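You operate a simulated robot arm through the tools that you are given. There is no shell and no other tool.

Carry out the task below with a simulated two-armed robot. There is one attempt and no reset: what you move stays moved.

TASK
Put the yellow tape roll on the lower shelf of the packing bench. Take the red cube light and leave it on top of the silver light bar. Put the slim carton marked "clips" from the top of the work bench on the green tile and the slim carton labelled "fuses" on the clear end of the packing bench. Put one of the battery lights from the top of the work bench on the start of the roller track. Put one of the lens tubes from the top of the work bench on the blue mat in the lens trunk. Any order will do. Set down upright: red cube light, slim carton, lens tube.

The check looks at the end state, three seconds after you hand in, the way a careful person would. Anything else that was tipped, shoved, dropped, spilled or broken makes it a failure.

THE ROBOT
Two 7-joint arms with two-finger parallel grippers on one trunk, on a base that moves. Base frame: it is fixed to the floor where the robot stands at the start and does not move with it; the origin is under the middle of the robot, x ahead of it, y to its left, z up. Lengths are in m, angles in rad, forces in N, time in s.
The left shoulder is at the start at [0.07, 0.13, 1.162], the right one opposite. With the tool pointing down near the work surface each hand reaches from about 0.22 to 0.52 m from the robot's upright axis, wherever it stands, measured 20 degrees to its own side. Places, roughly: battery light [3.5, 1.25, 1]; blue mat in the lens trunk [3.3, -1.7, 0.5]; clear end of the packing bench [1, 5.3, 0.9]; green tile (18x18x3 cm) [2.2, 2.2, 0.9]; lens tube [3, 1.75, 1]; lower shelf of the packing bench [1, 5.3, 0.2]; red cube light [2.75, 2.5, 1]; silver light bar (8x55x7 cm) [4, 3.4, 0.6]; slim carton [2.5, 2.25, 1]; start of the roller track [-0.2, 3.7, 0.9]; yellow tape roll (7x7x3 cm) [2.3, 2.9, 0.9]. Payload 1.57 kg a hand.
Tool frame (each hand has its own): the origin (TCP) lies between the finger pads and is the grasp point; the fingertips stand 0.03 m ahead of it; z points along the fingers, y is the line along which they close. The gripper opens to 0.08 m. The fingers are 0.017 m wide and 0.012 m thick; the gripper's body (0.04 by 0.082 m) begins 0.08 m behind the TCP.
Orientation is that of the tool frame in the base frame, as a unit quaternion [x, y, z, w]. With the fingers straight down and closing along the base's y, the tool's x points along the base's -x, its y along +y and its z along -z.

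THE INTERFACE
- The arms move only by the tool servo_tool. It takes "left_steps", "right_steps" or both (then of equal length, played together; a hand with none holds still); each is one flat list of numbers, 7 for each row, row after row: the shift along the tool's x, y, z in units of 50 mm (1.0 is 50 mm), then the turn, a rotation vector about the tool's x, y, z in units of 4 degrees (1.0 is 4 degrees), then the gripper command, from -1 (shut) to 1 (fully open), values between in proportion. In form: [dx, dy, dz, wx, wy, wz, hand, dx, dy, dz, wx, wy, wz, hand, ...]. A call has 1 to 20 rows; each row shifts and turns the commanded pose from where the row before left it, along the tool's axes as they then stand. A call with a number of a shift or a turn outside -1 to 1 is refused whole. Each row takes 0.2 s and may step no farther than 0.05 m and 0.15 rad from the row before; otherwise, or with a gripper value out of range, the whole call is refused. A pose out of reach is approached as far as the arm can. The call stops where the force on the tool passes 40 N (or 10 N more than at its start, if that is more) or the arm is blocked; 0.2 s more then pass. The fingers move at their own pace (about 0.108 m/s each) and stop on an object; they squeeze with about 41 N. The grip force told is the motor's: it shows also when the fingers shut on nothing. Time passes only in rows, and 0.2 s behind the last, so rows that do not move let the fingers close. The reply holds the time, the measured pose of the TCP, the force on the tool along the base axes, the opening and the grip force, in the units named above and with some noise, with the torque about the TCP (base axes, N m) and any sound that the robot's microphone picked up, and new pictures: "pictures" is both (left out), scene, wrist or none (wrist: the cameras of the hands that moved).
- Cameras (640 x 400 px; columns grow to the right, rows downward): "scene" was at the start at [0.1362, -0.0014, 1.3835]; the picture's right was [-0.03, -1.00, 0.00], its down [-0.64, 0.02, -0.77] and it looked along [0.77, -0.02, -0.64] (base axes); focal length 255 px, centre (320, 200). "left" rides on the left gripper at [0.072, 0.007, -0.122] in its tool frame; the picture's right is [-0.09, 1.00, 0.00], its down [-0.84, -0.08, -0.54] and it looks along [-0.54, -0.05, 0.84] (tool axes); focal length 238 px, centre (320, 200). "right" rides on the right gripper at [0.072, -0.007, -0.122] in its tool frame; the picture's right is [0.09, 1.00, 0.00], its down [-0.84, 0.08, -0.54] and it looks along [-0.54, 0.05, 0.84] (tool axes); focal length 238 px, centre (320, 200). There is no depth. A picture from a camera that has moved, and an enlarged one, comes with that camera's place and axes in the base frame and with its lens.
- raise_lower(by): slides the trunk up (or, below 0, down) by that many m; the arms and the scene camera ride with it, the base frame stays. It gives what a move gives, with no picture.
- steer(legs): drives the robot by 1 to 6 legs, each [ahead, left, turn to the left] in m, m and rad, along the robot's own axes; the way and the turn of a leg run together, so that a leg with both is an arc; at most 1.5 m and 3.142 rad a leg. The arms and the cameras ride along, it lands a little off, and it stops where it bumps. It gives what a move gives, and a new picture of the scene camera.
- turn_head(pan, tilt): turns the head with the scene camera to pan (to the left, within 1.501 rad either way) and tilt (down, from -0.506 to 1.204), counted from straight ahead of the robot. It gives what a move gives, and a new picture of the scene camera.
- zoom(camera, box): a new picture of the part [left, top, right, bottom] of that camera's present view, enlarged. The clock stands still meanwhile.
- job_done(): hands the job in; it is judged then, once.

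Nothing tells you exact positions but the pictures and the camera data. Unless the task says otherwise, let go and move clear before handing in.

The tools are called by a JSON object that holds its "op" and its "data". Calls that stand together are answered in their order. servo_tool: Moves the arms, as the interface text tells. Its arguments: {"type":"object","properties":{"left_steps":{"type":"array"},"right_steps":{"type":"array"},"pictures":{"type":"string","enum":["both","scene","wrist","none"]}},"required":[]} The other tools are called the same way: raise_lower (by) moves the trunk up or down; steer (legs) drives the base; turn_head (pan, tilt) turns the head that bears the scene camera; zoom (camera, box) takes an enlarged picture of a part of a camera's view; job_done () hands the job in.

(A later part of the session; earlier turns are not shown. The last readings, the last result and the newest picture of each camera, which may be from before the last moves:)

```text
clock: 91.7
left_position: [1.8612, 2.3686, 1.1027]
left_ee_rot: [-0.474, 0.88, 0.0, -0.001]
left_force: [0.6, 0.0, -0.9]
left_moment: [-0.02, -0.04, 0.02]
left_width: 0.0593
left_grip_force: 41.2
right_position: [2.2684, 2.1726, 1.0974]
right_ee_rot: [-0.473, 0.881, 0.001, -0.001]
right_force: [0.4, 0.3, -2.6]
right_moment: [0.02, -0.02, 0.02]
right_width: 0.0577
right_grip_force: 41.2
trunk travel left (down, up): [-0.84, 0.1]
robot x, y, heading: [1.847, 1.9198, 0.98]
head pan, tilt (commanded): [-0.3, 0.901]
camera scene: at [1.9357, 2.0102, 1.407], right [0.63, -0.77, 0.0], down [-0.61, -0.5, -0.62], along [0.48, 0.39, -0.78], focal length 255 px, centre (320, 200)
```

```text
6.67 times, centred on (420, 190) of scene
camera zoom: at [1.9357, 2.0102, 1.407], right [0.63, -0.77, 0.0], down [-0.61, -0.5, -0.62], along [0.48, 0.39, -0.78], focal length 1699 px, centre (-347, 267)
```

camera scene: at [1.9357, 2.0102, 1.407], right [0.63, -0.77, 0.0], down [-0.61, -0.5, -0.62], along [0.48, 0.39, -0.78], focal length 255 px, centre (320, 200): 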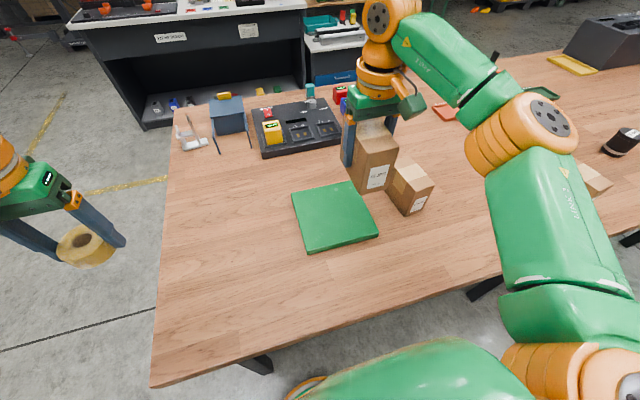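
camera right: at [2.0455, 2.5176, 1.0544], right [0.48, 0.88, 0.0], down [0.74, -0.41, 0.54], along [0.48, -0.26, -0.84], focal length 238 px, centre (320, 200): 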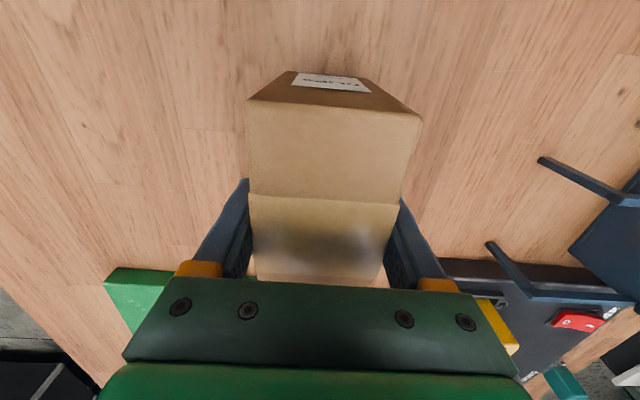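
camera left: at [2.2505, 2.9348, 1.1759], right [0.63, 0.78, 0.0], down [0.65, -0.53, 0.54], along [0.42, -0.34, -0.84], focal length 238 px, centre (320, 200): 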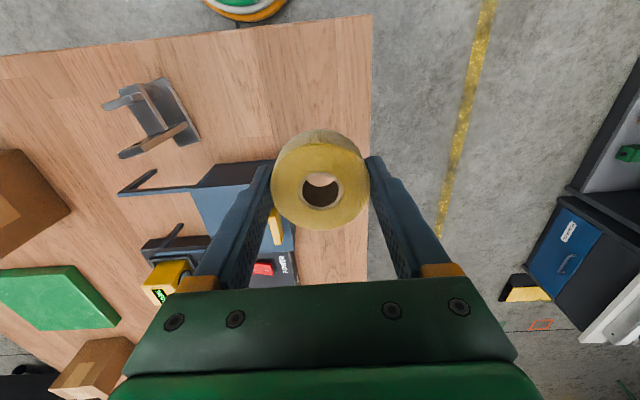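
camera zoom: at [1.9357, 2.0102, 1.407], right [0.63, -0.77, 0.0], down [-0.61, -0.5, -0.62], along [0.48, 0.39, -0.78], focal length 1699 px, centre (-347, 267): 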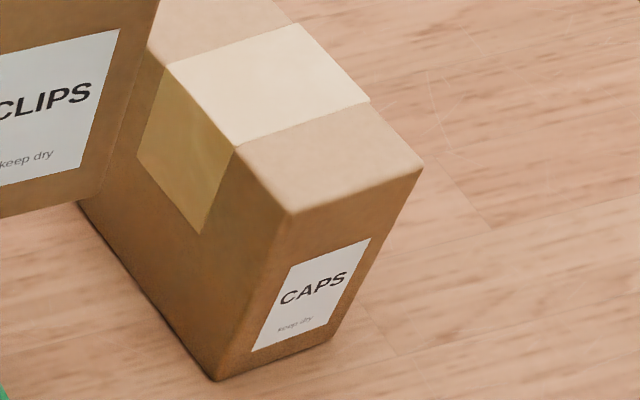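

That one is CAPS, so FUSES is one of the other two. I'll place CLIPS at the tile centre (2.249, 2.225), moving over and then down towards it.

{"op": "servo_tool", "data": {"right_steps": [-0.33, 0.45, 0, 0, 0, 0, -1, -0.33, 0.45, 0, 0, 0, 0, -1, 0, 0, 0.6, 0, 0, 0, -1, 0, 0, 0.6, 0, 0, 0, -1, 0, 0, 0.6, 0, 0, 0, -1, 0, 0, 0.5, 0, 0, 0, -1, 0, 0, 0.2, 0, 0, 0, -1, 0, 0, 0, 0, 0, 0, -1], "pictures": "both"}}

```text
clock: 93.5
left_position: [1.8612, 2.3694, 1.1036]
left_ee_rot: [-0.473, 0.881, -0.002, -0.001]
left_force: [-0.2, -0.7, -1.4]
left_moment: [0.02, 0.0, 0.01]
left_width: 0.0592
left_grip_force: 41.0
right_position: [2.2502, 2.2245, 0.9711]
right_ee_rot: [-0.471, 0.882, 0.0, 0.0]
right_force: [0.3, 0.1, -2.5]
right_moment: [0.0, 0.01, -0.02]
right_width: 0.0577
right_grip_force: 40.6
trunk travel left (down, up): [-0.84, 0.1]
robot x, y, heading: [1.8476, 1.9208, 0.989]
head pan, tilt (commanded): [-0.3, 0.901]
camera scene: at [1.9349, 2.0099, 1.407], right [0.63, -0.77, 0.0], down [-0.61, -0.5, -0.62], along [0.48, 0.39, -0.78], focal length 255 px, centre (320, 200)
camera right: at [2.214, 2.1617, 1.0936], right [-0.88, 0.48, 0.0], down [0.4, 0.74, 0.54], along [0.26, 0.48, -0.84], focal length 238 px, centre (320, 200)
```

scene: 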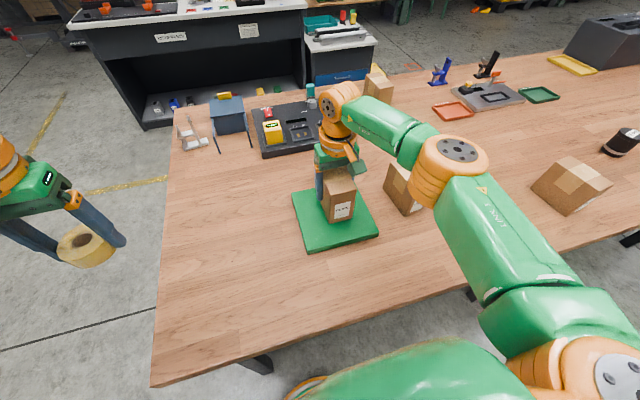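
right: 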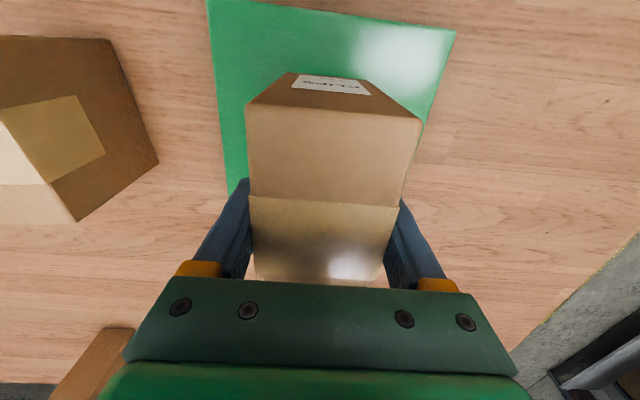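

{"op": "servo_tool", "data": {"right_steps": [0, 0, 0.15, 0, 0, 0, -1, 0, 0, 0.12, 0, 0, 0, -1, 0, 0, 0.06, 0, 0, 0, -1], "pictures": "none"}}

{"op": "zoom", "data": {"camera": "scene", "box": [280, 160, 400, 260]}}

```text
clock: 94.3
left_position: [1.8614, 2.368, 1.1032]
left_ee_rot: [-0.474, 0.881, -0.001, -0.001]
left_force: [-0.4, -0.2, -0.3]
left_moment: [-0.01, 0.02, -0.01]
left_width: 0.0593
left_grip_force: 40.7
right_position: [2.249, 2.2264, 0.9566]
right_ee_rot: [-0.472, 0.882, 0.0, 0.0]
right_force: [-0.1, -0.8, -3.6]
right_moment: [-0.01, 0.0, 0.03]
right_width: 0.0578
right_grip_force: 40.6
trunk travel left (down, up): [-0.84, 0.1]
robot x, y, heading: [1.8484, 1.9171, 0.982]
head pan, tilt (commanded): [-0.3, 0.901]
```

```text
4.00 times, centred on (340, 210) of scene
camera zoom: at [1.9352, 2.0097, 1.407], right [0.63, -0.77, 0.0], down [-0.61, -0.5, -0.62], along [0.48, 0.39, -0.78], focal length 1019 px, centre (240, 160)
```

zoom: 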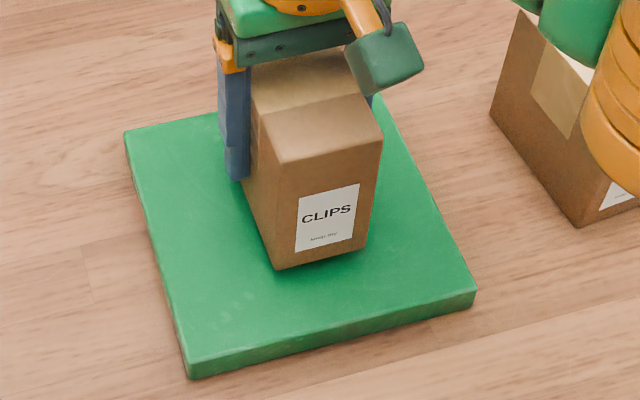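

Nicely centred. Down the last millimetres.

{"op": "servo_tool", "data": {"right_steps": [0, 0, 0.06, 0, 0, 0, -1, 0, 0, 0.04, 0, 0, 0, -1], "pictures": "none"}}

```text
clock: 94.9
left_position: [1.8619, 2.3683, 1.1019]
left_ee_rot: [-0.474, 0.881, 0.0, 0.0]
left_force: [-0.2, 0.1, -0.8]
left_moment: [0.02, -0.01, 0.04]
left_width: 0.0594
left_grip_force: 41.3
right_position: [2.2479, 2.2243, 0.9515]
right_ee_rot: [-0.472, 0.882, 0.001, -0.001]
right_force: [0.3, 0.2, -4.5]
right_moment: [-0.02, 0.02, -0.02]
right_width: 0.0575
right_grip_force: 41.1
trunk travel left (down, up): [-0.84, 0.1]
robot x, y, heading: [1.8462, 1.9189, 0.983]
head pan, tilt (commanded): [-0.3, 0.901]
```

{"op": "servo_tool", "data": {"right_steps": [0, 0, 0.04, 0, 0, 0, -1, 0, 0, 0.04, 0, 0, 0, -1], "pictures": "none"}}

```text
clock: 95.5
left_position: [1.8623, 2.3682, 1.1021]
left_ee_rot: [-0.474, 0.881, 0.0, 0.0]
left_force: [-0.4, -0.3, -0.8]
left_moment: [0.01, -0.03, -0.01]
left_width: 0.059
left_grip_force: 41.0
right_position: [2.2481, 2.2244, 0.9472]
right_ee_rot: [-0.471, 0.882, 0.001, 0.0]
right_force: [0.6, -0.1, -2.6]
right_moment: [0.01, -0.04, 0.02]
right_width: 0.0576
right_grip_force: 41.1
trunk travel left (down, up): [-0.84, 0.1]
robot x, y, heading: [1.8503, 1.9183, 0.982]
head pan, tilt (commanded): [-0.3, 0.901]
```

{"op": "servo_tool", "data": {"right_steps": [0, 0, 0.05, 0, 0, 0, -1, 0, 0, 0.04, 0, 0, 0, -1], "pictures": "none"}}

{"op": "zoom", "data": {"camera": "scene", "box": [280, 160, 400, 260]}}

```text
clock: 96.1
left_position: [1.861, 2.3687, 1.1033]
left_ee_rot: [-0.473, 0.881, -0.001, 0.0]
left_force: [-0.1, -0.1, 0.2]
left_moment: [0.0, 0.0, 0.01]
left_width: 0.059
left_grip_force: 41.6
right_position: [2.2499, 2.2243, 0.943]
right_ee_rot: [-0.473, 0.881, 0.001, 0.0]
right_force: [-0.5, 0.0, 2.0]
right_moment: [-0.13, -0.07, 0.05]
right_width: 0.0578
right_grip_force: 41.1
trunk travel left (down, up): [-0.84, 0.1]
robot x, y, heading: [1.8471, 1.9172, 0.985]
head pan, tilt (commanded): [-0.3, 0.901]
```

```text
4.00 times, centred on (340, 210) of scene
camera zoom: at [1.9341, 2.0094, 1.4072], right [0.63, -0.77, 0.0], down [-0.61, -0.5, -0.62], along [0.48, 0.39, -0.78], focal length 1019 px, centre (240, 160)
```

zoom: 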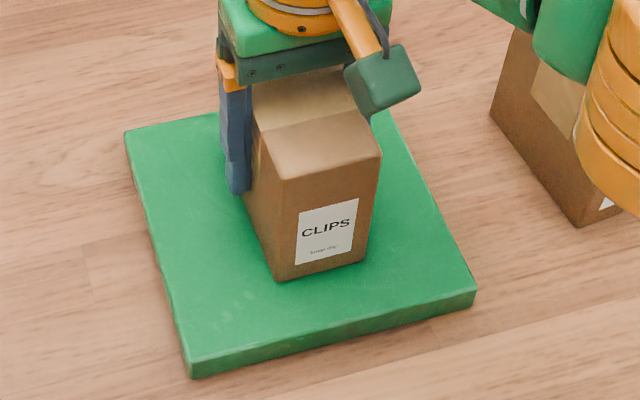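

Contact is made (force changed sign). I'll release and lift straight up.

{"op": "servo_tool", "data": {"right_steps": [0, 0, 0, 0, 0, 0, -0.2, 0, 0, 0, 0, 0, 0, 1, 0, 0, 0, 0, 0, 0, 1, 0, 0, -0.3, 0, 0, 0, 1, 0, 0, -0.6, 0, 0, 0, 1, 0, 0, -0.8, 0, 0, 0, 1, 0, 0, -0.8, 0, 0, 0, 1, 0, 0, -0.8, 0, 0, 0, 1], "pictures": "scene"}}

{"op": "zoom", "data": {"camera": "scene", "box": [280, 160, 400, 260]}}

```text
clock: 97.9
left_position: [1.8609, 2.3679, 1.1027]
left_ee_rot: [-0.474, 0.881, 0.0, -0.001]
left_force: [-0.8, 0.4, -0.6]
left_moment: [0.02, 0.0, 0.01]
left_width: 0.059
left_grip_force: 40.9
right_position: [2.2486, 2.222, 1.1085]
right_ee_rot: [-0.472, 0.882, 0.001, 0.0]
right_force: [-0.2, 0.1, 0.4]
right_moment: [0.01, -0.04, 0.02]
right_width: 0.08
right_grip_force: 0.1
right hand out of reach, approached as far as the arm can: row 8
trunk travel left (down, up): [-0.84, 0.1]
robot x, y, heading: [1.8465, 1.9183, 0.986]
head pan, tilt (commanded): [-0.3, 0.901]
camera scene: at [1.9329, 2.0092, 1.4072], right [0.63, -0.77, 0.0], down [-0.61, -0.5, -0.62], along [0.48, 0.39, -0.78], focal length 255 px, centre (320, 200)
```

scene: 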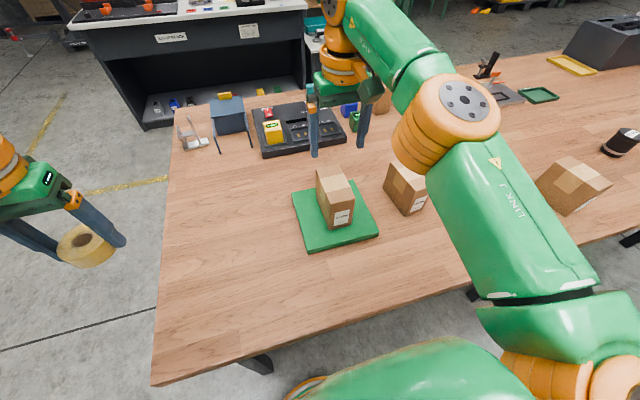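

```text
4.00 times, centred on (340, 210) of scene
camera zoom: at [1.9329, 2.0092, 1.4072], right [0.63, -0.77, 0.0], down [-0.61, -0.5, -0.62], along [0.48, 0.39, -0.78], focal length 1019 px, centre (240, 160)
```

zoom: 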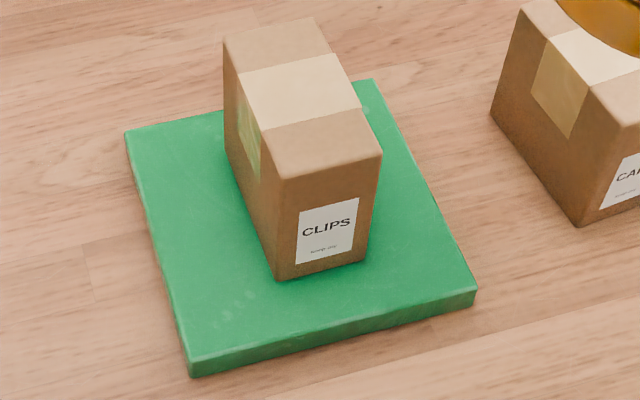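

CLIPS stands centred on the tile. I'll pull the right hand back in and read the label on the right-hand carton.

{"op": "servo_tool", "data": {"right_steps": [0.8, 0, 0, 0, 0, 0, 1, 0.8, 0, 0, 0, 0, 0, 1, 0.8, -0.3, 0, 0, 0, 0, 1], "pictures": "none"}}

{"op": "turn_head", "data": {"pan": -0.75, "tilt": 0.7}}

{"op": "zoom", "data": {"camera": "scene", "box": [280, 120, 480, 245]}}

```text
clock: 98.7
left_position: [1.8618, 2.3663, 1.1039]
left_ee_rot: [-0.473, 0.881, -0.001, 0.0]
left_force: [0.2, -0.2, 0.0]
left_moment: [0.02, -0.02, -0.02]
left_width: 0.0593
left_grip_force: 41.2
right_position: [2.1937, 2.1117, 1.1082]
right_ee_rot: [-0.471, 0.882, 0.001, 0.0]
right_force: [-0.1, 0.5, -0.1]
right_moment: [0.01, -0.01, 0.0]
right_width: 0.08
right_grip_force: 0.0
trunk travel left (down, up): [-0.84, 0.1]
robot x, y, heading: [1.8468, 1.9192, 0.984]
head pan, tilt (commanded): [-0.3, 0.901]
```

```text
clock: 99.6
left_position: [1.8622, 2.367, 1.1025]
left_ee_rot: [-0.473, 0.881, -0.001, 0.001]
left_force: [0.4, -0.5, -1.5]
left_moment: [0.03, -0.01, 0.01]
left_width: 0.0592
left_grip_force: 40.9
right_position: [2.1928, 2.113, 1.1082]
right_ee_rot: [-0.471, 0.882, 0.001, 0.0]
right_force: [-0.7, 1.1, 0.4]
right_moment: [0.02, -0.03, 0.01]
right_width: 0.0801
right_grip_force: 0.0
trunk travel left (down, up): [-0.84, 0.1]
robot x, y, heading: [1.8482, 1.9196, 0.985]
head pan, tilt (commanded): [-0.75, 0.7]
camera scene: at [1.9586, 1.9814, 1.4232], right [0.23, -0.97, 0.0], down [-0.63, -0.15, -0.76], along [0.74, 0.18, -0.64], focal length 255 px, centre (320, 200)
```

scene: 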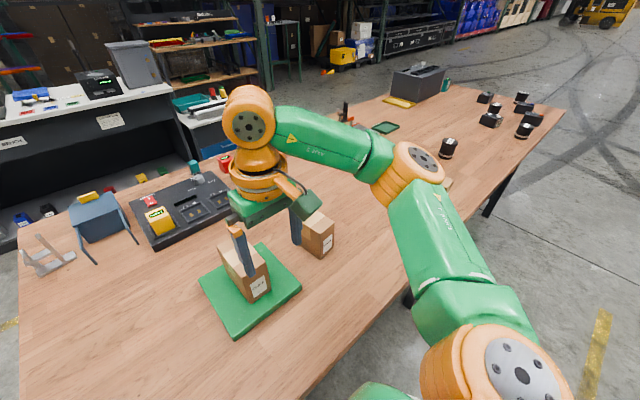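

```text
3.20 times, centred on (380, 182) of scene
camera zoom: at [1.9586, 1.9814, 1.4232], right [0.23, -0.97, 0.0], down [-0.63, -0.15, -0.76], along [0.74, 0.18, -0.64], focal length 816 px, centre (128, 256)
```

zoom: 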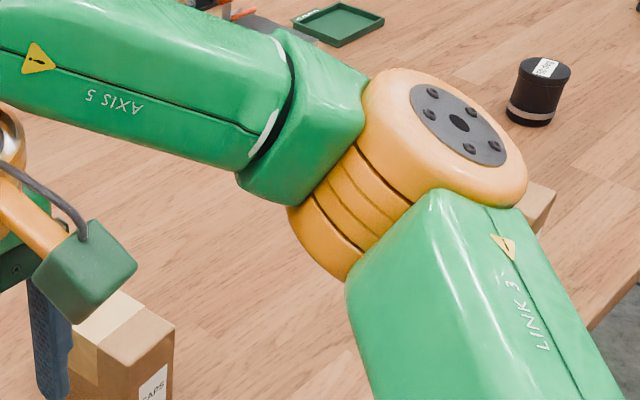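

My own arm blocks the view; I'll strafe right along the bench to see the right-hand carton.

{"op": "steer", "data": {"legs": [[-0.08, 0, 0], [0, -0.6, 0]]}}

{"op": "turn_head", "data": {"pan": 0.0, "tilt": 0.8}}

```text
clock: 103.6
left_position: [2.3068, 1.9761, 1.1027]
left_ee_rot: [-0.474, 0.881, 0.0, 0.001]
left_force: [-0.3, -0.7, -0.8]
left_moment: [0.0, -0.01, -0.01]
left_width: 0.0591
left_grip_force: 41.3
right_position: [2.6402, 1.7198, 1.1084]
right_ee_rot: [-0.472, 0.882, 0.001, 0.001]
right_force: [0.0, 0.3, -0.3]
right_moment: [0.0, 0.03, 0.0]
right_width: 0.0798
right_grip_force: 0.0
trunk travel left (down, up): [-0.84, 0.1]
robot x, y, heading: [2.2932, 1.5271, 0.987]
head pan, tilt (commanded): [-0.75, 0.7]
camera scene: at [2.4044, 1.5898, 1.4234], right [0.23, -0.97, 0.0], down [-0.63, -0.15, -0.77], along [0.74, 0.18, -0.64], focal length 255 px, centre (320, 200)
```

scene: 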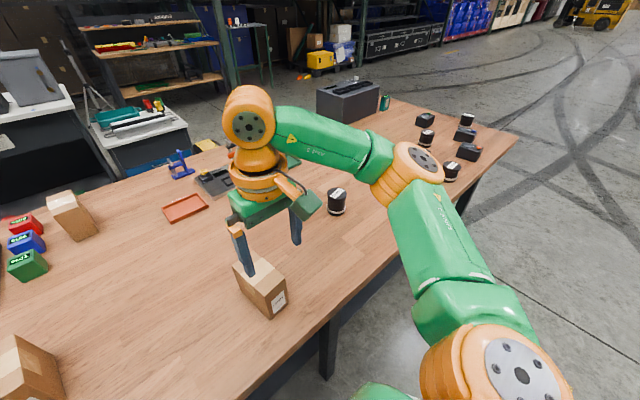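

```text
clock: 104.7
left_position: [2.3084, 1.9755, 1.1031]
left_ee_rot: [-0.474, 0.881, -0.001, 0.0]
left_force: [-0.7, 0.3, -0.7]
left_moment: [-0.01, 0.04, -0.01]
left_width: 0.0592
left_grip_force: 41.4
right_position: [2.641, 1.7209, 1.1084]
right_ee_rot: [-0.472, 0.881, 0.001, 0.0]
right_force: [0.0, -1.1, -0.1]
right_moment: [0.03, -0.04, 0.02]
right_width: 0.08
right_grip_force: 0.0
trunk travel left (down, up): [-0.84, 0.1]
robot x, y, heading: [2.2906, 1.527, 0.984]
head pan, tilt (commanded): [0.0, 0.799]
camera scene: at [2.3676, 1.6363, 1.4151], right [0.83, -0.55, 0.0], down [-0.4, -0.6, -0.7], along [0.39, 0.58, -0.72], focal length 255 px, centre (320, 200)
```

scene: 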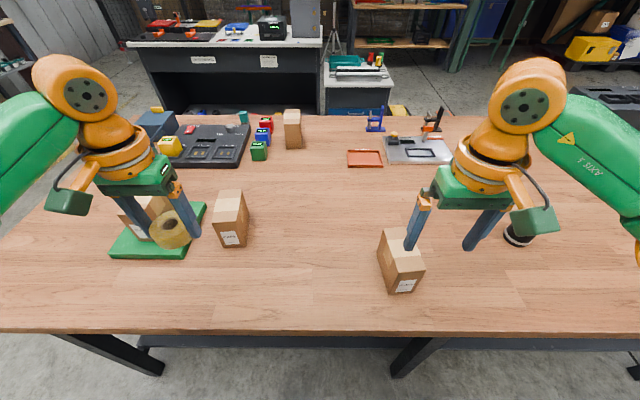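

{"op": "zoom", "data": {"camera": "scene", "box": [350, 210, 450, 310]}}

{"op": "zoom", "data": {"camera": "scene", "box": [220, 90, 320, 170]}}

{"op": "zoom", "data": {"camera": "scene", "box": [90, 180, 260, 280]}}

```text
4.00 times, centred on (400, 260) of scene
camera zoom: at [2.3676, 1.6363, 1.4151], right [0.83, -0.55, 0.0], down [-0.4, -0.6, -0.7], along [0.39, 0.58, -0.72], focal length 1019 px, centre (0, -40)
```

zoom: 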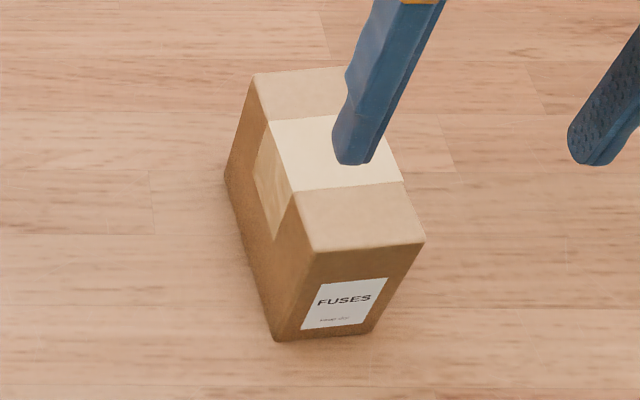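

```text
5.00 times, centred on (270, 130) of scene
camera zoom: at [2.3676, 1.6363, 1.4151], right [0.83, -0.55, 0.0], down [-0.4, -0.6, -0.7], along [0.39, 0.58, -0.72], focal length 1274 px, centre (570, 550)
```

zoom: 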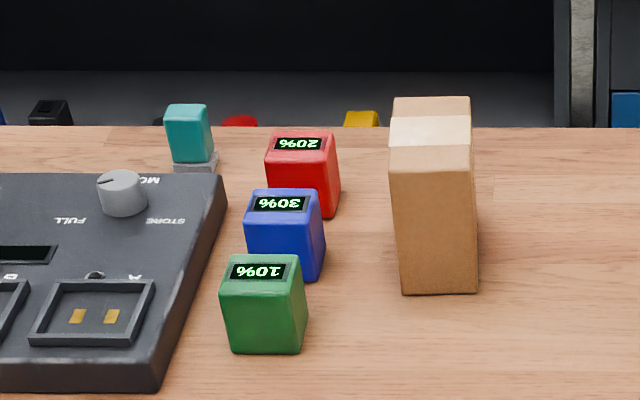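

```text
3.76 times, centred on (175, 230) of scene
camera zoom: at [2.3676, 1.6363, 1.4151], right [0.83, -0.55, 0.0], down [-0.4, -0.6, -0.7], along [0.39, 0.58, -0.72], focal length 959 px, centre (866, 87)
```

zoom: 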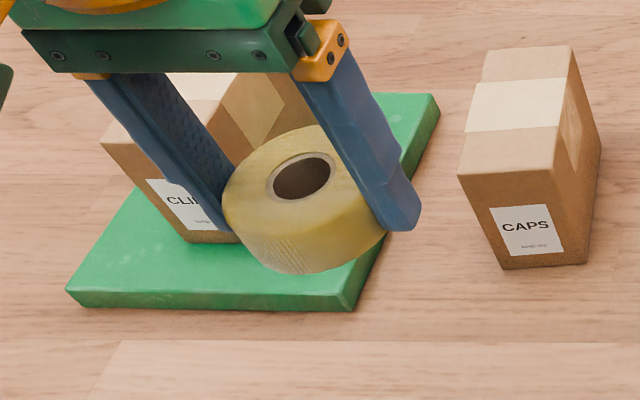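

This one is FUSES, centred at about (2.680, 1.790) and turned about 5° left of my heading. I'll bring the right hand over it, turning it to match.

{"op": "servo_tool", "data": {"right_steps": [-0.55, 0.04, 0, 0, 0, -0.7, 1, -0.55, 0.02, 0, 0, 0, -0.66, 1, -0.48, 0, 0.4, 0, 0, 0, 1, 0, 0, 0.4, 0, 0, 0, 1, 0, 0, 0, 0, 0, 0, 1], "pictures": "both"}}

```text
clock: 105.9
left_position: [2.3082, 1.9746, 1.1034]
left_ee_rot: [-0.474, 0.881, 0.0, 0.0]
left_force: [-0.5, -0.8, -0.5]
left_moment: [0.02, 0.02, -0.01]
left_width: 0.0591
left_grip_force: 41.1
right_position: [2.6795, 1.7921, 1.0675]
right_ee_rot: [-0.514, 0.858, 0.001, 0.0]
right_force: [-0.1, 0.2, -0.6]
right_moment: [0.0, -0.03, -0.01]
right_width: 0.0803
right_grip_force: 0.1
trunk travel left (down, up): [-0.84, 0.1]
robot x, y, heading: [2.2933, 1.5249, 0.985]
head pan, tilt (commanded): [0.0, 0.799]
camera scene: at [2.3675, 1.6362, 1.4151], right [0.83, -0.55, 0.0], down [-0.4, -0.6, -0.7], along [0.39, 0.58, -0.72], focal length 255 px, centre (320, 200)
camera right: at [2.6498, 1.7246, 1.1894], right [-0.92, 0.39, 0.0], down [0.33, 0.77, 0.54], along [0.21, 0.5, -0.84], focal length 238 px, centre (320, 200)
```

scene: 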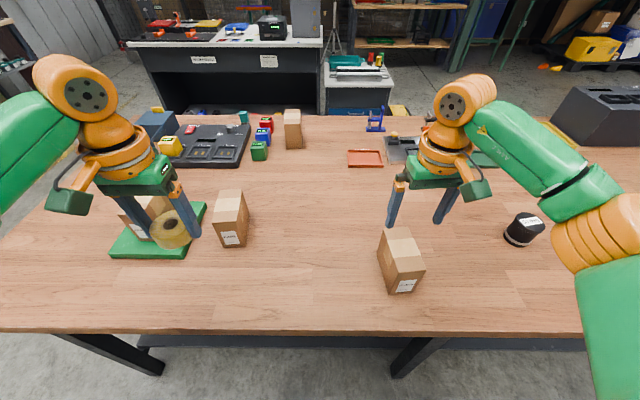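
right: 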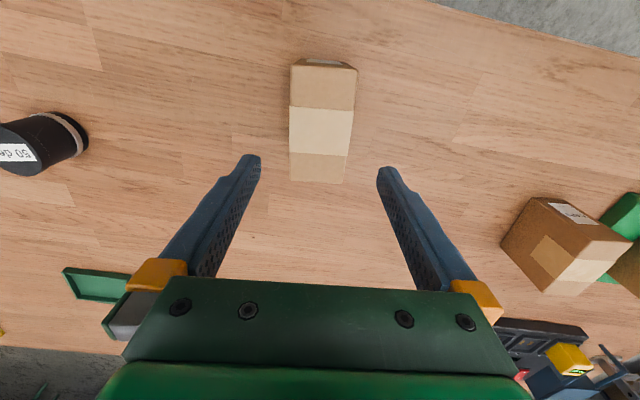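

Aligned. I'll descend and grip FUSES.

{"op": "servo_tool", "data": {"right_steps": [0, 0, 0.7, 0, 0, 0, 1, 0, 0, 0.7, 0, 0, 0, 1, 0, 0, 0.7, 0, 0, 0, 1, 0, 0, 0.5, 0, 0, 0, 1, 0, 0, 0.35, 0, 0, 0, 1, 0, 0, 0, 0, 0, 0, 1], "pictures": "wrist"}}

{"op": "servo_tool", "data": {"right_steps": [0, 0, 0, 0, 0, 0, -1, 0, 0, 0, 0, 0, 0, -1, 0, 0, 0, 0, 0, 0, -1, 0, 0, -0.05, 0, 0, 0, -1, 0, 0, -0.1, 0, 0, 0, -1, 0, 0, -0.2, 0, 0, 0, -1, 0, 0, -0.4, 0, 0, 0, -1, 0, 0, -0.6, 0, 0, 0, -1, 0, 0, -0.6, 0, 0, 0, -1, 0, 0, -0.6, 0, 0, 0, -1], "pictures": "both"}}

```text
clock: 107.3
left_position: [2.3072, 1.9748, 1.1036]
left_ee_rot: [-0.474, 0.881, -0.001, 0.0]
left_force: [-0.9, -0.1, -0.5]
left_moment: [0.0, -0.02, 0.01]
left_width: 0.0591
left_grip_force: 41.4
right_position: [2.6775, 1.7918, 0.9189]
right_ee_rot: [-0.513, 0.858, 0.001, 0.0]
right_force: [-0.6, -0.5, -0.4]
right_moment: [0.0, -0.02, -0.02]
right_width: 0.0801
right_grip_force: 0.0
trunk travel left (down, up): [-0.84, 0.1]
robot x, y, heading: [2.2947, 1.5268, 0.984]
head pan, tilt (commanded): [0.0, 0.799]
camera right: at [2.6496, 1.7251, 1.0411], right [-0.92, 0.39, 0.0], down [0.33, 0.77, 0.54], along [0.21, 0.5, -0.84], focal length 238 px, centre (320, 200)
```

right: 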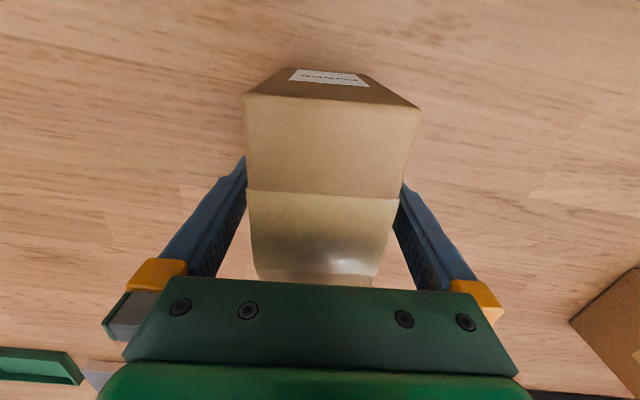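

```text
clock: 109.5
left_position: [2.3089, 1.975, 1.1028]
left_ee_rot: [-0.474, 0.881, -0.001, 0.0]
left_force: [-0.3, -0.3, -0.1]
left_moment: [0.02, -0.01, 0.02]
left_width: 0.0593
left_grip_force: 41.3
right_position: [2.6795, 1.7899, 1.0478]
right_ee_rot: [-0.514, 0.858, 0.001, -0.001]
right_force: [-0.4, 0.2, -3.6]
right_moment: [0.01, -0.02, 0.01]
right_width: 0.0577
right_grip_force: 40.9
trunk travel left (down, up): [-0.84, 0.1]
robot x, y, heading: [2.2929, 1.5275, 0.987]
head pan, tilt (commanded): [0.0, 0.799]
camera scene: at [2.3678, 1.6367, 1.415], right [0.83, -0.55, 0.0], down [-0.4, -0.6, -0.7], along [0.38, 0.58, -0.72], focal length 255 px, centre (320, 200)
camera right: at [2.6502, 1.7235, 1.1692], right [-0.92, 0.39, 0.0], down [0.33, 0.77, 0.54], along [0.21, 0.5, -0.84], focal length 238 px, centre (320, 200)
```

scene: 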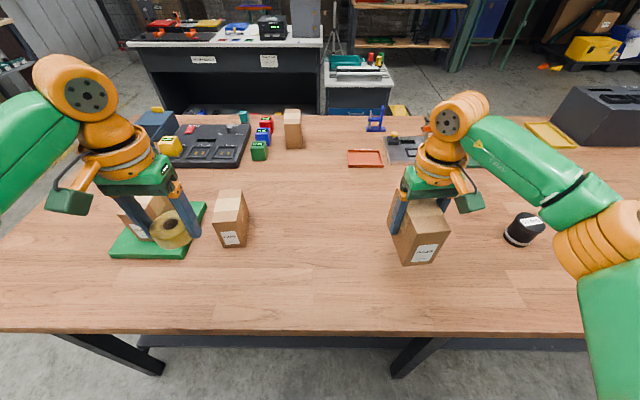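
right: 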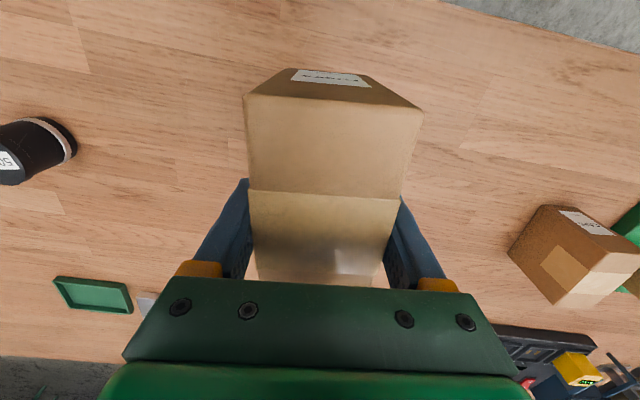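

FUSES is in hand. I'll lift both hands a bit, back off and drive round to the aisle in front of the packing bench.

{"op": "servo_tool", "data": {"right_steps": [0.4, 0, -0.4, 0, 0, 0, -1, 0.4, 0, -0.4, 0, 0, 0, -1, 0.4, 0, -0.3, 0, 0, 0, -1], "pictures": "none"}}

{"op": "steer", "data": {"legs": [[-0.35, 0, 0], [0, 1.45, 0], [1.4, 0, 0], [0, 0, 1.555]]}}

{"op": "turn_head", "data": {"pan": 0.0, "tilt": 0.4}}

```text
clock: 110.3
left_position: [2.3086, 1.9745, 1.1038]
left_ee_rot: [-0.473, 0.881, 0.0, 0.0]
left_force: [-0.3, 0.5, -0.5]
left_moment: [0.0, 0.02, 0.0]
left_width: 0.0593
left_grip_force: 41.2
right_position: [2.6511, 1.7356, 1.1009]
right_ee_rot: [-0.513, 0.858, 0.002, 0.0]
right_force: [0.0, -0.9, -2.6]
right_moment: [0.0, 0.0, 0.01]
right_width: 0.0576
right_grip_force: 41.1
trunk travel left (down, up): [-0.84, 0.1]
robot x, y, heading: [2.2943, 1.5258, 0.986]
head pan, tilt (commanded): [0.0, 0.799]
```

```text
clock: 129.8
left_position: [1.182, 3.2244, 1.1028]
left_ee_rot: [0.96, -0.281, 0.001, 0.001]
left_force: [-0.2, 0.5, -1.0]
left_moment: [-0.01, -0.05, 0.01]
left_width: 0.0591
left_grip_force: 40.9
right_position: [1.4161, 3.5705, 1.1007]
right_ee_rot: [0.972, -0.237, 0.0, 0.001]
right_force: [-0.8, 0.7, -2.3]
right_moment: [0.03, 0.0, 0.02]
right_width: 0.0577
right_grip_force: 40.7
trunk travel left (down, up): [-0.84, 0.1]
robot x, y, heading: [1.6305, 3.2153, 2.568]
head pan, tilt (commanded): [0.0, 0.799]
camera scene: at [1.521, 3.2886, 1.415], right [0.54, 0.84, 0.0], down [0.6, -0.39, -0.7], along [-0.59, 0.38, -0.72], focal length 255 px, centre (320, 200)
```

scene: 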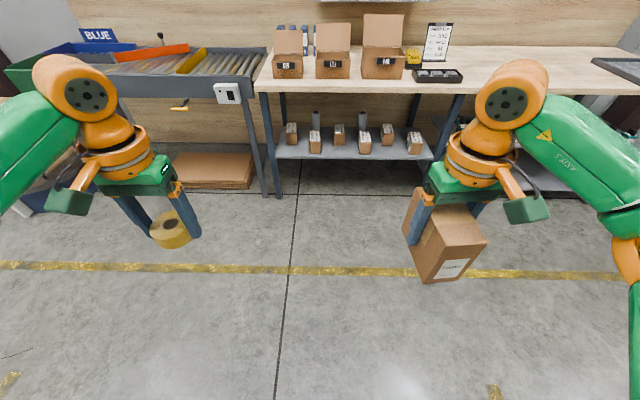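

```text
clock: 130.7
left_position: [1.1816, 3.2249, 1.1023]
left_ee_rot: [0.96, -0.281, 0.001, 0.001]
left_force: [0.7, 0.3, -0.9]
left_moment: [-0.03, 0.0, 0.01]
left_width: 0.0591
left_grip_force: 41.0
right_position: [1.4157, 3.5691, 1.1004]
right_ee_rot: [0.971, -0.237, 0.0, 0.001]
right_force: [0.7, 0.5, -2.4]
right_moment: [0.02, 0.0, 0.02]
right_width: 0.0575
right_grip_force: 40.9
trunk travel left (down, up): [-0.84, 0.1]
robot x, y, heading: [1.6338, 3.2174, 2.57]
head pan, tilt (commanded): [0.0, 0.4]
camera scene: at [1.5108, 3.2947, 1.45], right [0.54, 0.84, 0.0], down [0.33, -0.21, -0.92], along [-0.77, 0.5, -0.39], focal length 255 px, centre (320, 200)
```

scene: 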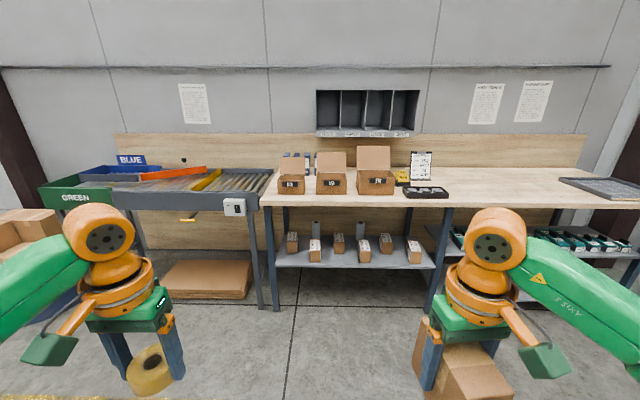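

The packing bench runs along the wall, with the clear end to the right and the roller track's start to the left. I'll move over in front of the clear end.

{"op": "steer", "data": {"legs": [[0.7, -0.3, 0], [0, -0.9, -0.02]]}}

{"op": "turn_head", "data": {"pan": 0.0, "tilt": 0.7}}

```text
clock: 139.2
left_position: [1.2456, 4.625, 1.1022]
left_ee_rot: [0.953, -0.302, 0.001, -0.001]
left_force: [0.2, 0.3, -0.7]
left_moment: [0.01, -0.04, -0.01]
left_width: 0.0593
left_grip_force: 40.9
right_position: [1.4943, 4.9622, 1.1021]
right_ee_rot: [0.966, -0.258, -0.001, 0.0]
right_force: [-0.4, -0.1, -3.2]
right_moment: [0.02, -0.01, -0.02]
right_width: 0.0577
right_grip_force: 40.7
trunk travel left (down, up): [-0.84, 0.1]
robot x, y, heading: [1.6952, 4.5984, 2.53]
head pan, tilt (commanded): [0.0, 0.4]
camera scene: at [1.5774, 4.6816, 1.4501], right [0.58, 0.82, 0.0], down [0.32, -0.22, -0.92], along [-0.75, 0.53, -0.39], focal length 255 px, centre (320, 200)
```

scene: 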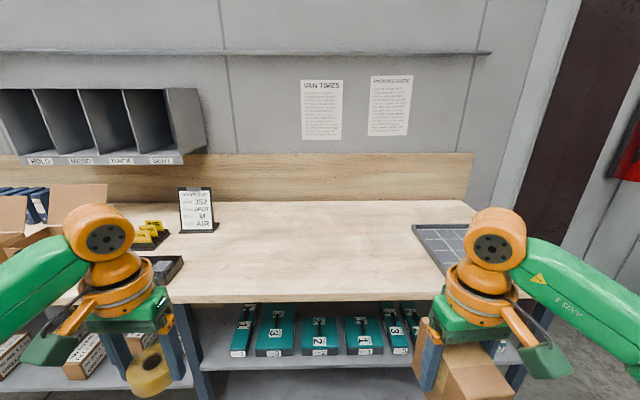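

```text
clock: 139.9
left_position: [1.2469, 4.6261, 1.1025]
left_ee_rot: [0.953, -0.302, 0.0, 0.0]
left_force: [0.8, -0.1, -0.3]
left_moment: [0.02, 0.02, -0.02]
left_width: 0.0592
left_grip_force: 41.1
right_position: [1.495, 4.9612, 1.1011]
right_ee_rot: [0.966, -0.259, 0.0, 0.001]
right_force: [0.3, 0.0, -3.5]
right_moment: [-0.06, 0.03, 0.0]
right_width: 0.0577
right_grip_force: 41.4
trunk travel left (down, up): [-0.84, 0.1]
robot x, y, heading: [1.6938, 4.6009, 2.526]
head pan, tilt (commanded): [0.0, 0.7]
camera scene: at [1.5845, 4.6783, 1.4233], right [0.58, 0.82, 0.0], down [0.53, -0.37, -0.76], along [-0.63, 0.44, -0.64], focal length 255 px, centre (320, 200)
```

scene: 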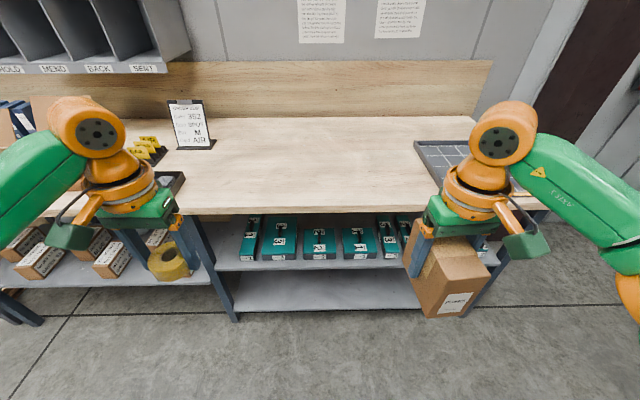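

The right section has a clear bench top and an empty bottom shelf below the teal boxes. I'll drive up so that FUSES hangs over the clear area.

{"op": "steer", "data": {"legs": [[0.4, 0.03, 0.024]]}}

{"op": "turn_head", "data": {"pan": 0.0, "tilt": 0.95}}

```text
clock: 142.4
left_position: [0.9026, 4.8155, 1.1041]
left_ee_rot: [0.957, -0.29, 0.0, 0.0]
left_force: [-1.1, -0.6, 0.2]
left_moment: [-0.02, -0.01, 0.0]
left_width: 0.0593
left_grip_force: 40.8
right_position: [1.1425, 5.1578, 1.1017]
right_ee_rot: [0.969, -0.246, -0.001, 0.001]
right_force: [1.1, -0.8, -2.6]
right_moment: [0.02, -0.01, -0.03]
right_width: 0.058
right_grip_force: 41.1
trunk travel left (down, up): [-0.84, 0.1]
robot x, y, heading: [1.348, 4.8023, 2.547]
head pan, tilt (commanded): [0.0, 0.7]
camera scene: at [1.2395, 4.8755, 1.4235], right [0.56, 0.83, 0.0], down [0.53, -0.36, -0.77], along [-0.64, 0.43, -0.64], focal length 255 px, centre (320, 200)
```

scene: 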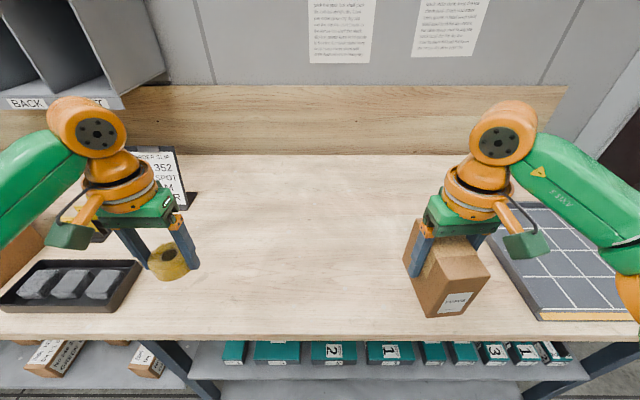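

```text
clock: 143.2
left_position: [0.9004, 4.8168, 1.1024]
left_ee_rot: [0.957, -0.289, 0.0, 0.001]
left_force: [0.6, 0.1, -1.1]
left_moment: [0.04, 0.0, -0.02]
left_width: 0.0591
left_grip_force: 40.2
right_position: [1.1403, 5.1584, 1.1002]
right_ee_rot: [0.969, -0.247, -0.001, 0.001]
right_force: [-0.8, 0.3, -3.3]
right_moment: [0.0, 0.04, 0.02]
right_width: 0.0581
right_grip_force: 41.1
trunk travel left (down, up): [-0.84, 0.1]
robot x, y, heading: [1.3481, 4.8045, 2.552]
head pan, tilt (commanded): [0.0, 0.949]
camera scene: at [1.2474, 4.8699, 1.4035], right [0.56, 0.83, 0.0], down [0.68, -0.45, -0.58], along [-0.48, 0.32, -0.81], focal length 255 px, centre (320, 200)
```

scene: 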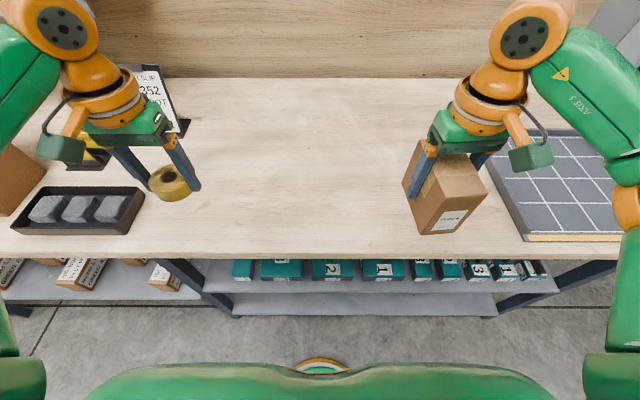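

The carton is only just above the bench edge so far. I'll drive 10 cm further and reach 10 cm more with the arm.

{"op": "steer", "data": {"legs": [[0.1, 0, 0]]}}

{"op": "servo_tool", "data": {"right_steps": [-0.5, 0, 0, 0, 0, 0, -1, -0.5, 0, 0, 0, 0, 0, -1, -0.5, 0, 0.2, 0, 0, 0, -1, -0.4, 0, 0.4, 0, 0, 0, -1, 0, 0, 0.6, 0, 0, 0, -1, 0, 0, 0, 0, 0, 0, -1], "pictures": "both"}}

```text
clock: 144.3
left_position: [0.8223, 4.8694, 1.1051]
left_ee_rot: [0.957, -0.29, -0.003, 0.0]
left_force: [0.8, 0.5, -0.2]
left_moment: [0.04, 0.04, -0.02]
left_width: 0.059
left_grip_force: 41.2
right_position: [1.0639, 5.2102, 1.1032]
right_ee_rot: [0.969, -0.247, -0.004, 0.0]
right_force: [-1.3, -0.4, -2.3]
right_moment: [0.0, 0.04, 0.03]
right_width: 0.0579
right_grip_force: 41.1
trunk travel left (down, up): [-0.84, 0.1]
robot x, y, heading: [1.2632, 4.8569, 2.552]
head pan, tilt (commanded): [0.0, 0.949]
camera scene: at [1.1713, 4.921, 1.404], right [0.56, 0.83, 0.0], down [0.67, -0.45, -0.59], along [-0.49, 0.33, -0.81], focal length 255 px, centre (320, 200)
```

scene: 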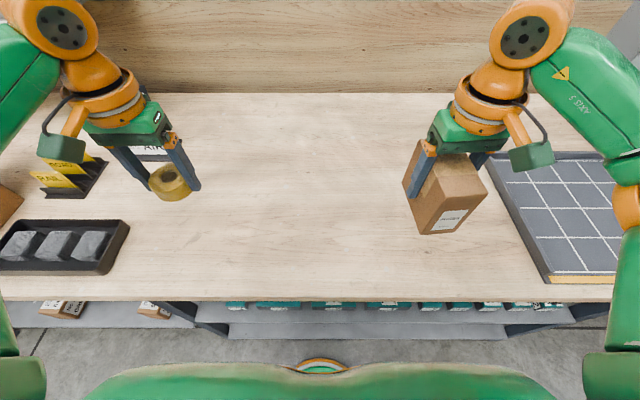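

```text
clock: 145.8
left_position: [0.8196, 4.871, 1.102]
left_ee_rot: [0.957, -0.29, 0.001, 0.0]
left_force: [-0.2, 0.7, -0.5]
left_moment: [0.02, 0.0, -0.02]
left_width: 0.0593
left_grip_force: 41.0
right_position: [0.9763, 5.2569, 1.0415]
right_ee_rot: [0.969, -0.246, 0.0, 0.001]
right_force: [-0.2, -0.3, -3.6]
right_moment: [0.01, 0.04, 0.02]
right_width: 0.0578
right_grip_force: 40.8
trunk travel left (down, up): [-0.84, 0.1]
robot x, y, heading: [1.2674, 4.8558, 2.55]
head pan, tilt (commanded): [0.0, 0.949]
camera scene: at [1.1664, 4.9245, 1.4035], right [0.56, 0.83, 0.0], down [0.68, -0.45, -0.58], along [-0.48, 0.32, -0.81], focal length 255 px, centre (320, 200)
camera right: at [1.0408, 5.2291, 1.1634], right [-0.39, -0.92, 0.0], down [-0.77, 0.33, 0.54], along [-0.5, 0.21, -0.84], focal length 238 px, centre (320, 200)
```

scene: 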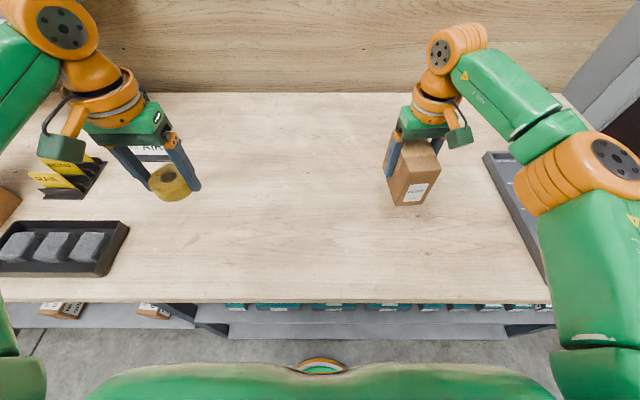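
right: 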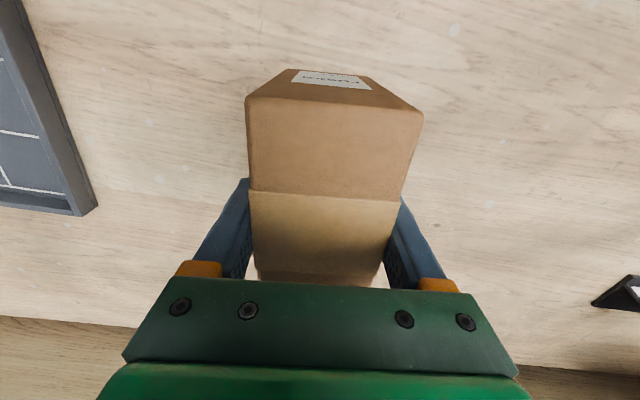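

{"op": "servo_tool", "data": {"right_steps": [0, 0, 0.5, 0, 0, 0, -1, 0, 0, 0.4, 0, 0, 0, -1, 0, 0, 0.2, 0, 0, 0, -1, 0, 0, 0.1, 0, 0, 0, -1, 0, 0, 0.1, 0, 0, 0, -1], "pictures": "none"}}

{"op": "zoom", "data": {"camera": "scene", "box": [340, 100, 500, 220]}}

```text
clock: 146.9
left_position: [0.8187, 4.8708, 1.1031]
left_ee_rot: [0.957, -0.29, 0.001, 0.0]
left_force: [0.0, -0.8, -0.8]
left_moment: [-0.01, -0.01, -0.01]
left_width: 0.0593
left_grip_force: 40.7
right_position: [0.9764, 5.257, 0.9757]
right_ee_rot: [0.969, -0.247, 0.0, 0.0]
right_force: [1.0, 0.5, -2.9]
right_moment: [0.01, 0.03, -0.02]
right_width: 0.0579
right_grip_force: 40.8
trunk travel left (down, up): [-0.84, 0.1]
robot x, y, heading: [1.2675, 4.8544, 2.551]
head pan, tilt (commanded): [0.0, 0.949]
```

```text
3.33 times, centred on (420, 160) of scene
camera zoom: at [1.166, 4.9246, 1.4034], right [0.56, 0.83, 0.0], down [0.68, -0.45, -0.58], along [-0.48, 0.32, -0.81], focal length 850 px, centre (-13, 333)
```

zoom: 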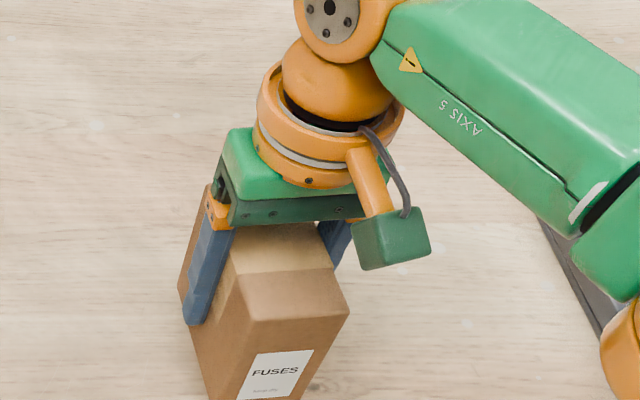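

{"op": "servo_tool", "data": {"right_steps": [0, 0, 0.12, 0, 0, 0, -1, 0, 0, 0.12, 0, 0, 0, -1, 0, 0, 0.08, 0, 0, 0, -1], "pictures": "none"}}

{"op": "zoom", "data": {"camera": "scene", "box": [360, 160, 460, 230]}}

```text
clock: 147.8
left_position: [0.82, 4.8707, 1.1029]
left_ee_rot: [0.957, -0.289, 0.001, 0.0]
left_force: [-0.8, -0.7, -0.2]
left_moment: [0.01, -0.03, -0.02]
left_width: 0.0593
left_grip_force: 41.8
right_position: [0.975, 5.2567, 0.9604]
right_ee_rot: [0.969, -0.246, 0.0, 0.001]
right_force: [-0.8, -0.4, -3.6]
right_moment: [0.03, 0.05, 0.03]
right_width: 0.0576
right_grip_force: 40.9
trunk travel left (down, up): [-0.84, 0.1]
robot x, y, heading: [1.2694, 4.8572, 2.552]
head pan, tilt (commanded): [0.0, 0.949]
```

```text
5.71 times, centred on (410, 195) of scene
camera zoom: at [1.166, 4.9245, 1.4034], right [0.56, 0.83, 0.0], down [0.68, -0.45, -0.58], along [-0.48, 0.32, -0.81], focal length 1456 px, centre (-194, 229)
```

zoom: 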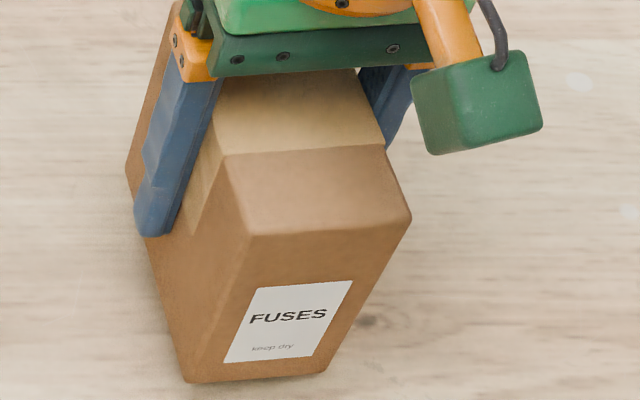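

{"op": "servo_tool", "data": {"right_steps": [0, 0, 0.1, 0, 0, 0, -1, 0, 0, 0.1, 0, 0, 0, -1, 0, 0, 0.1, 0, 0, 0, -1], "pictures": "none"}}

```text
clock: 148.6
left_position: [0.8197, 4.8705, 1.1026]
left_ee_rot: [0.957, -0.29, 0.001, 0.0]
left_force: [0.1, -0.1, 0.3]
left_moment: [-0.02, 0.02, 0.01]
left_width: 0.059
left_grip_force: 40.7
right_position: [0.9764, 5.2583, 0.9447]
right_ee_rot: [0.969, -0.246, 0.0, 0.001]
right_force: [0.1, -0.2, -3.4]
right_moment: [0.02, 0.02, 0.01]
right_width: 0.058
right_grip_force: 41.3
trunk travel left (down, up): [-0.84, 0.1]
robot x, y, heading: [1.269, 4.8569, 2.555]
head pan, tilt (commanded): [0.0, 0.949]
```

{"op": "servo_tool", "data": {"right_steps": [0, 0, 0.1, 0, 0, 0, -1, 0, 0, 0.1, 0, 0, 0, -1, 0, 0, 0.06, 0, 0, 0, -1], "pictures": "none"}}

{"op": "zoom", "data": {"camera": "scene", "box": [360, 160, 460, 230]}}

```text
clock: 149.3
left_position: [0.8237, 4.8682, 1.1049]
left_ee_rot: [0.957, -0.29, -0.001, -0.002]
left_force: [0.6, 0.5, -0.3]
left_moment: [0.02, -0.02, 0.01]
left_width: 0.059
left_grip_force: 41.2
right_position: [0.9768, 5.2565, 0.9385]
right_ee_rot: [0.969, -0.247, -0.007, -0.001]
right_force: [2.5, 0.9, 17.8]
right_moment: [-0.37, -1.34, 0.14]
right_width: 0.0577
right_grip_force: 40.3
trunk travel left (down, up): [-0.84, 0.1]
robot x, y, heading: [1.2642, 4.8554, 2.549]
head pan, tilt (commanded): [0.0, 0.949]
stopped in row 3 (right hand): the force on the tool passed its limit at 44 N (the readings are from after the stop); the commanded pose is now the measured one
```

```text
5.71 times, centred on (410, 195) of scene
camera zoom: at [1.1705, 4.92, 1.4041], right [0.56, 0.83, 0.0], down [0.67, -0.45, -0.59], along [-0.49, 0.33, -0.81], focal length 1456 px, centre (-194, 229)
```

zoom: 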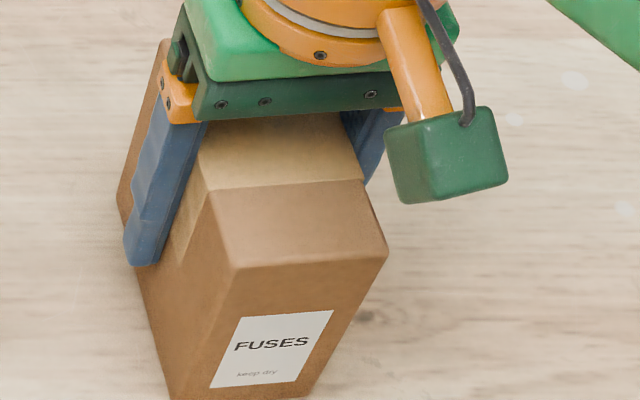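

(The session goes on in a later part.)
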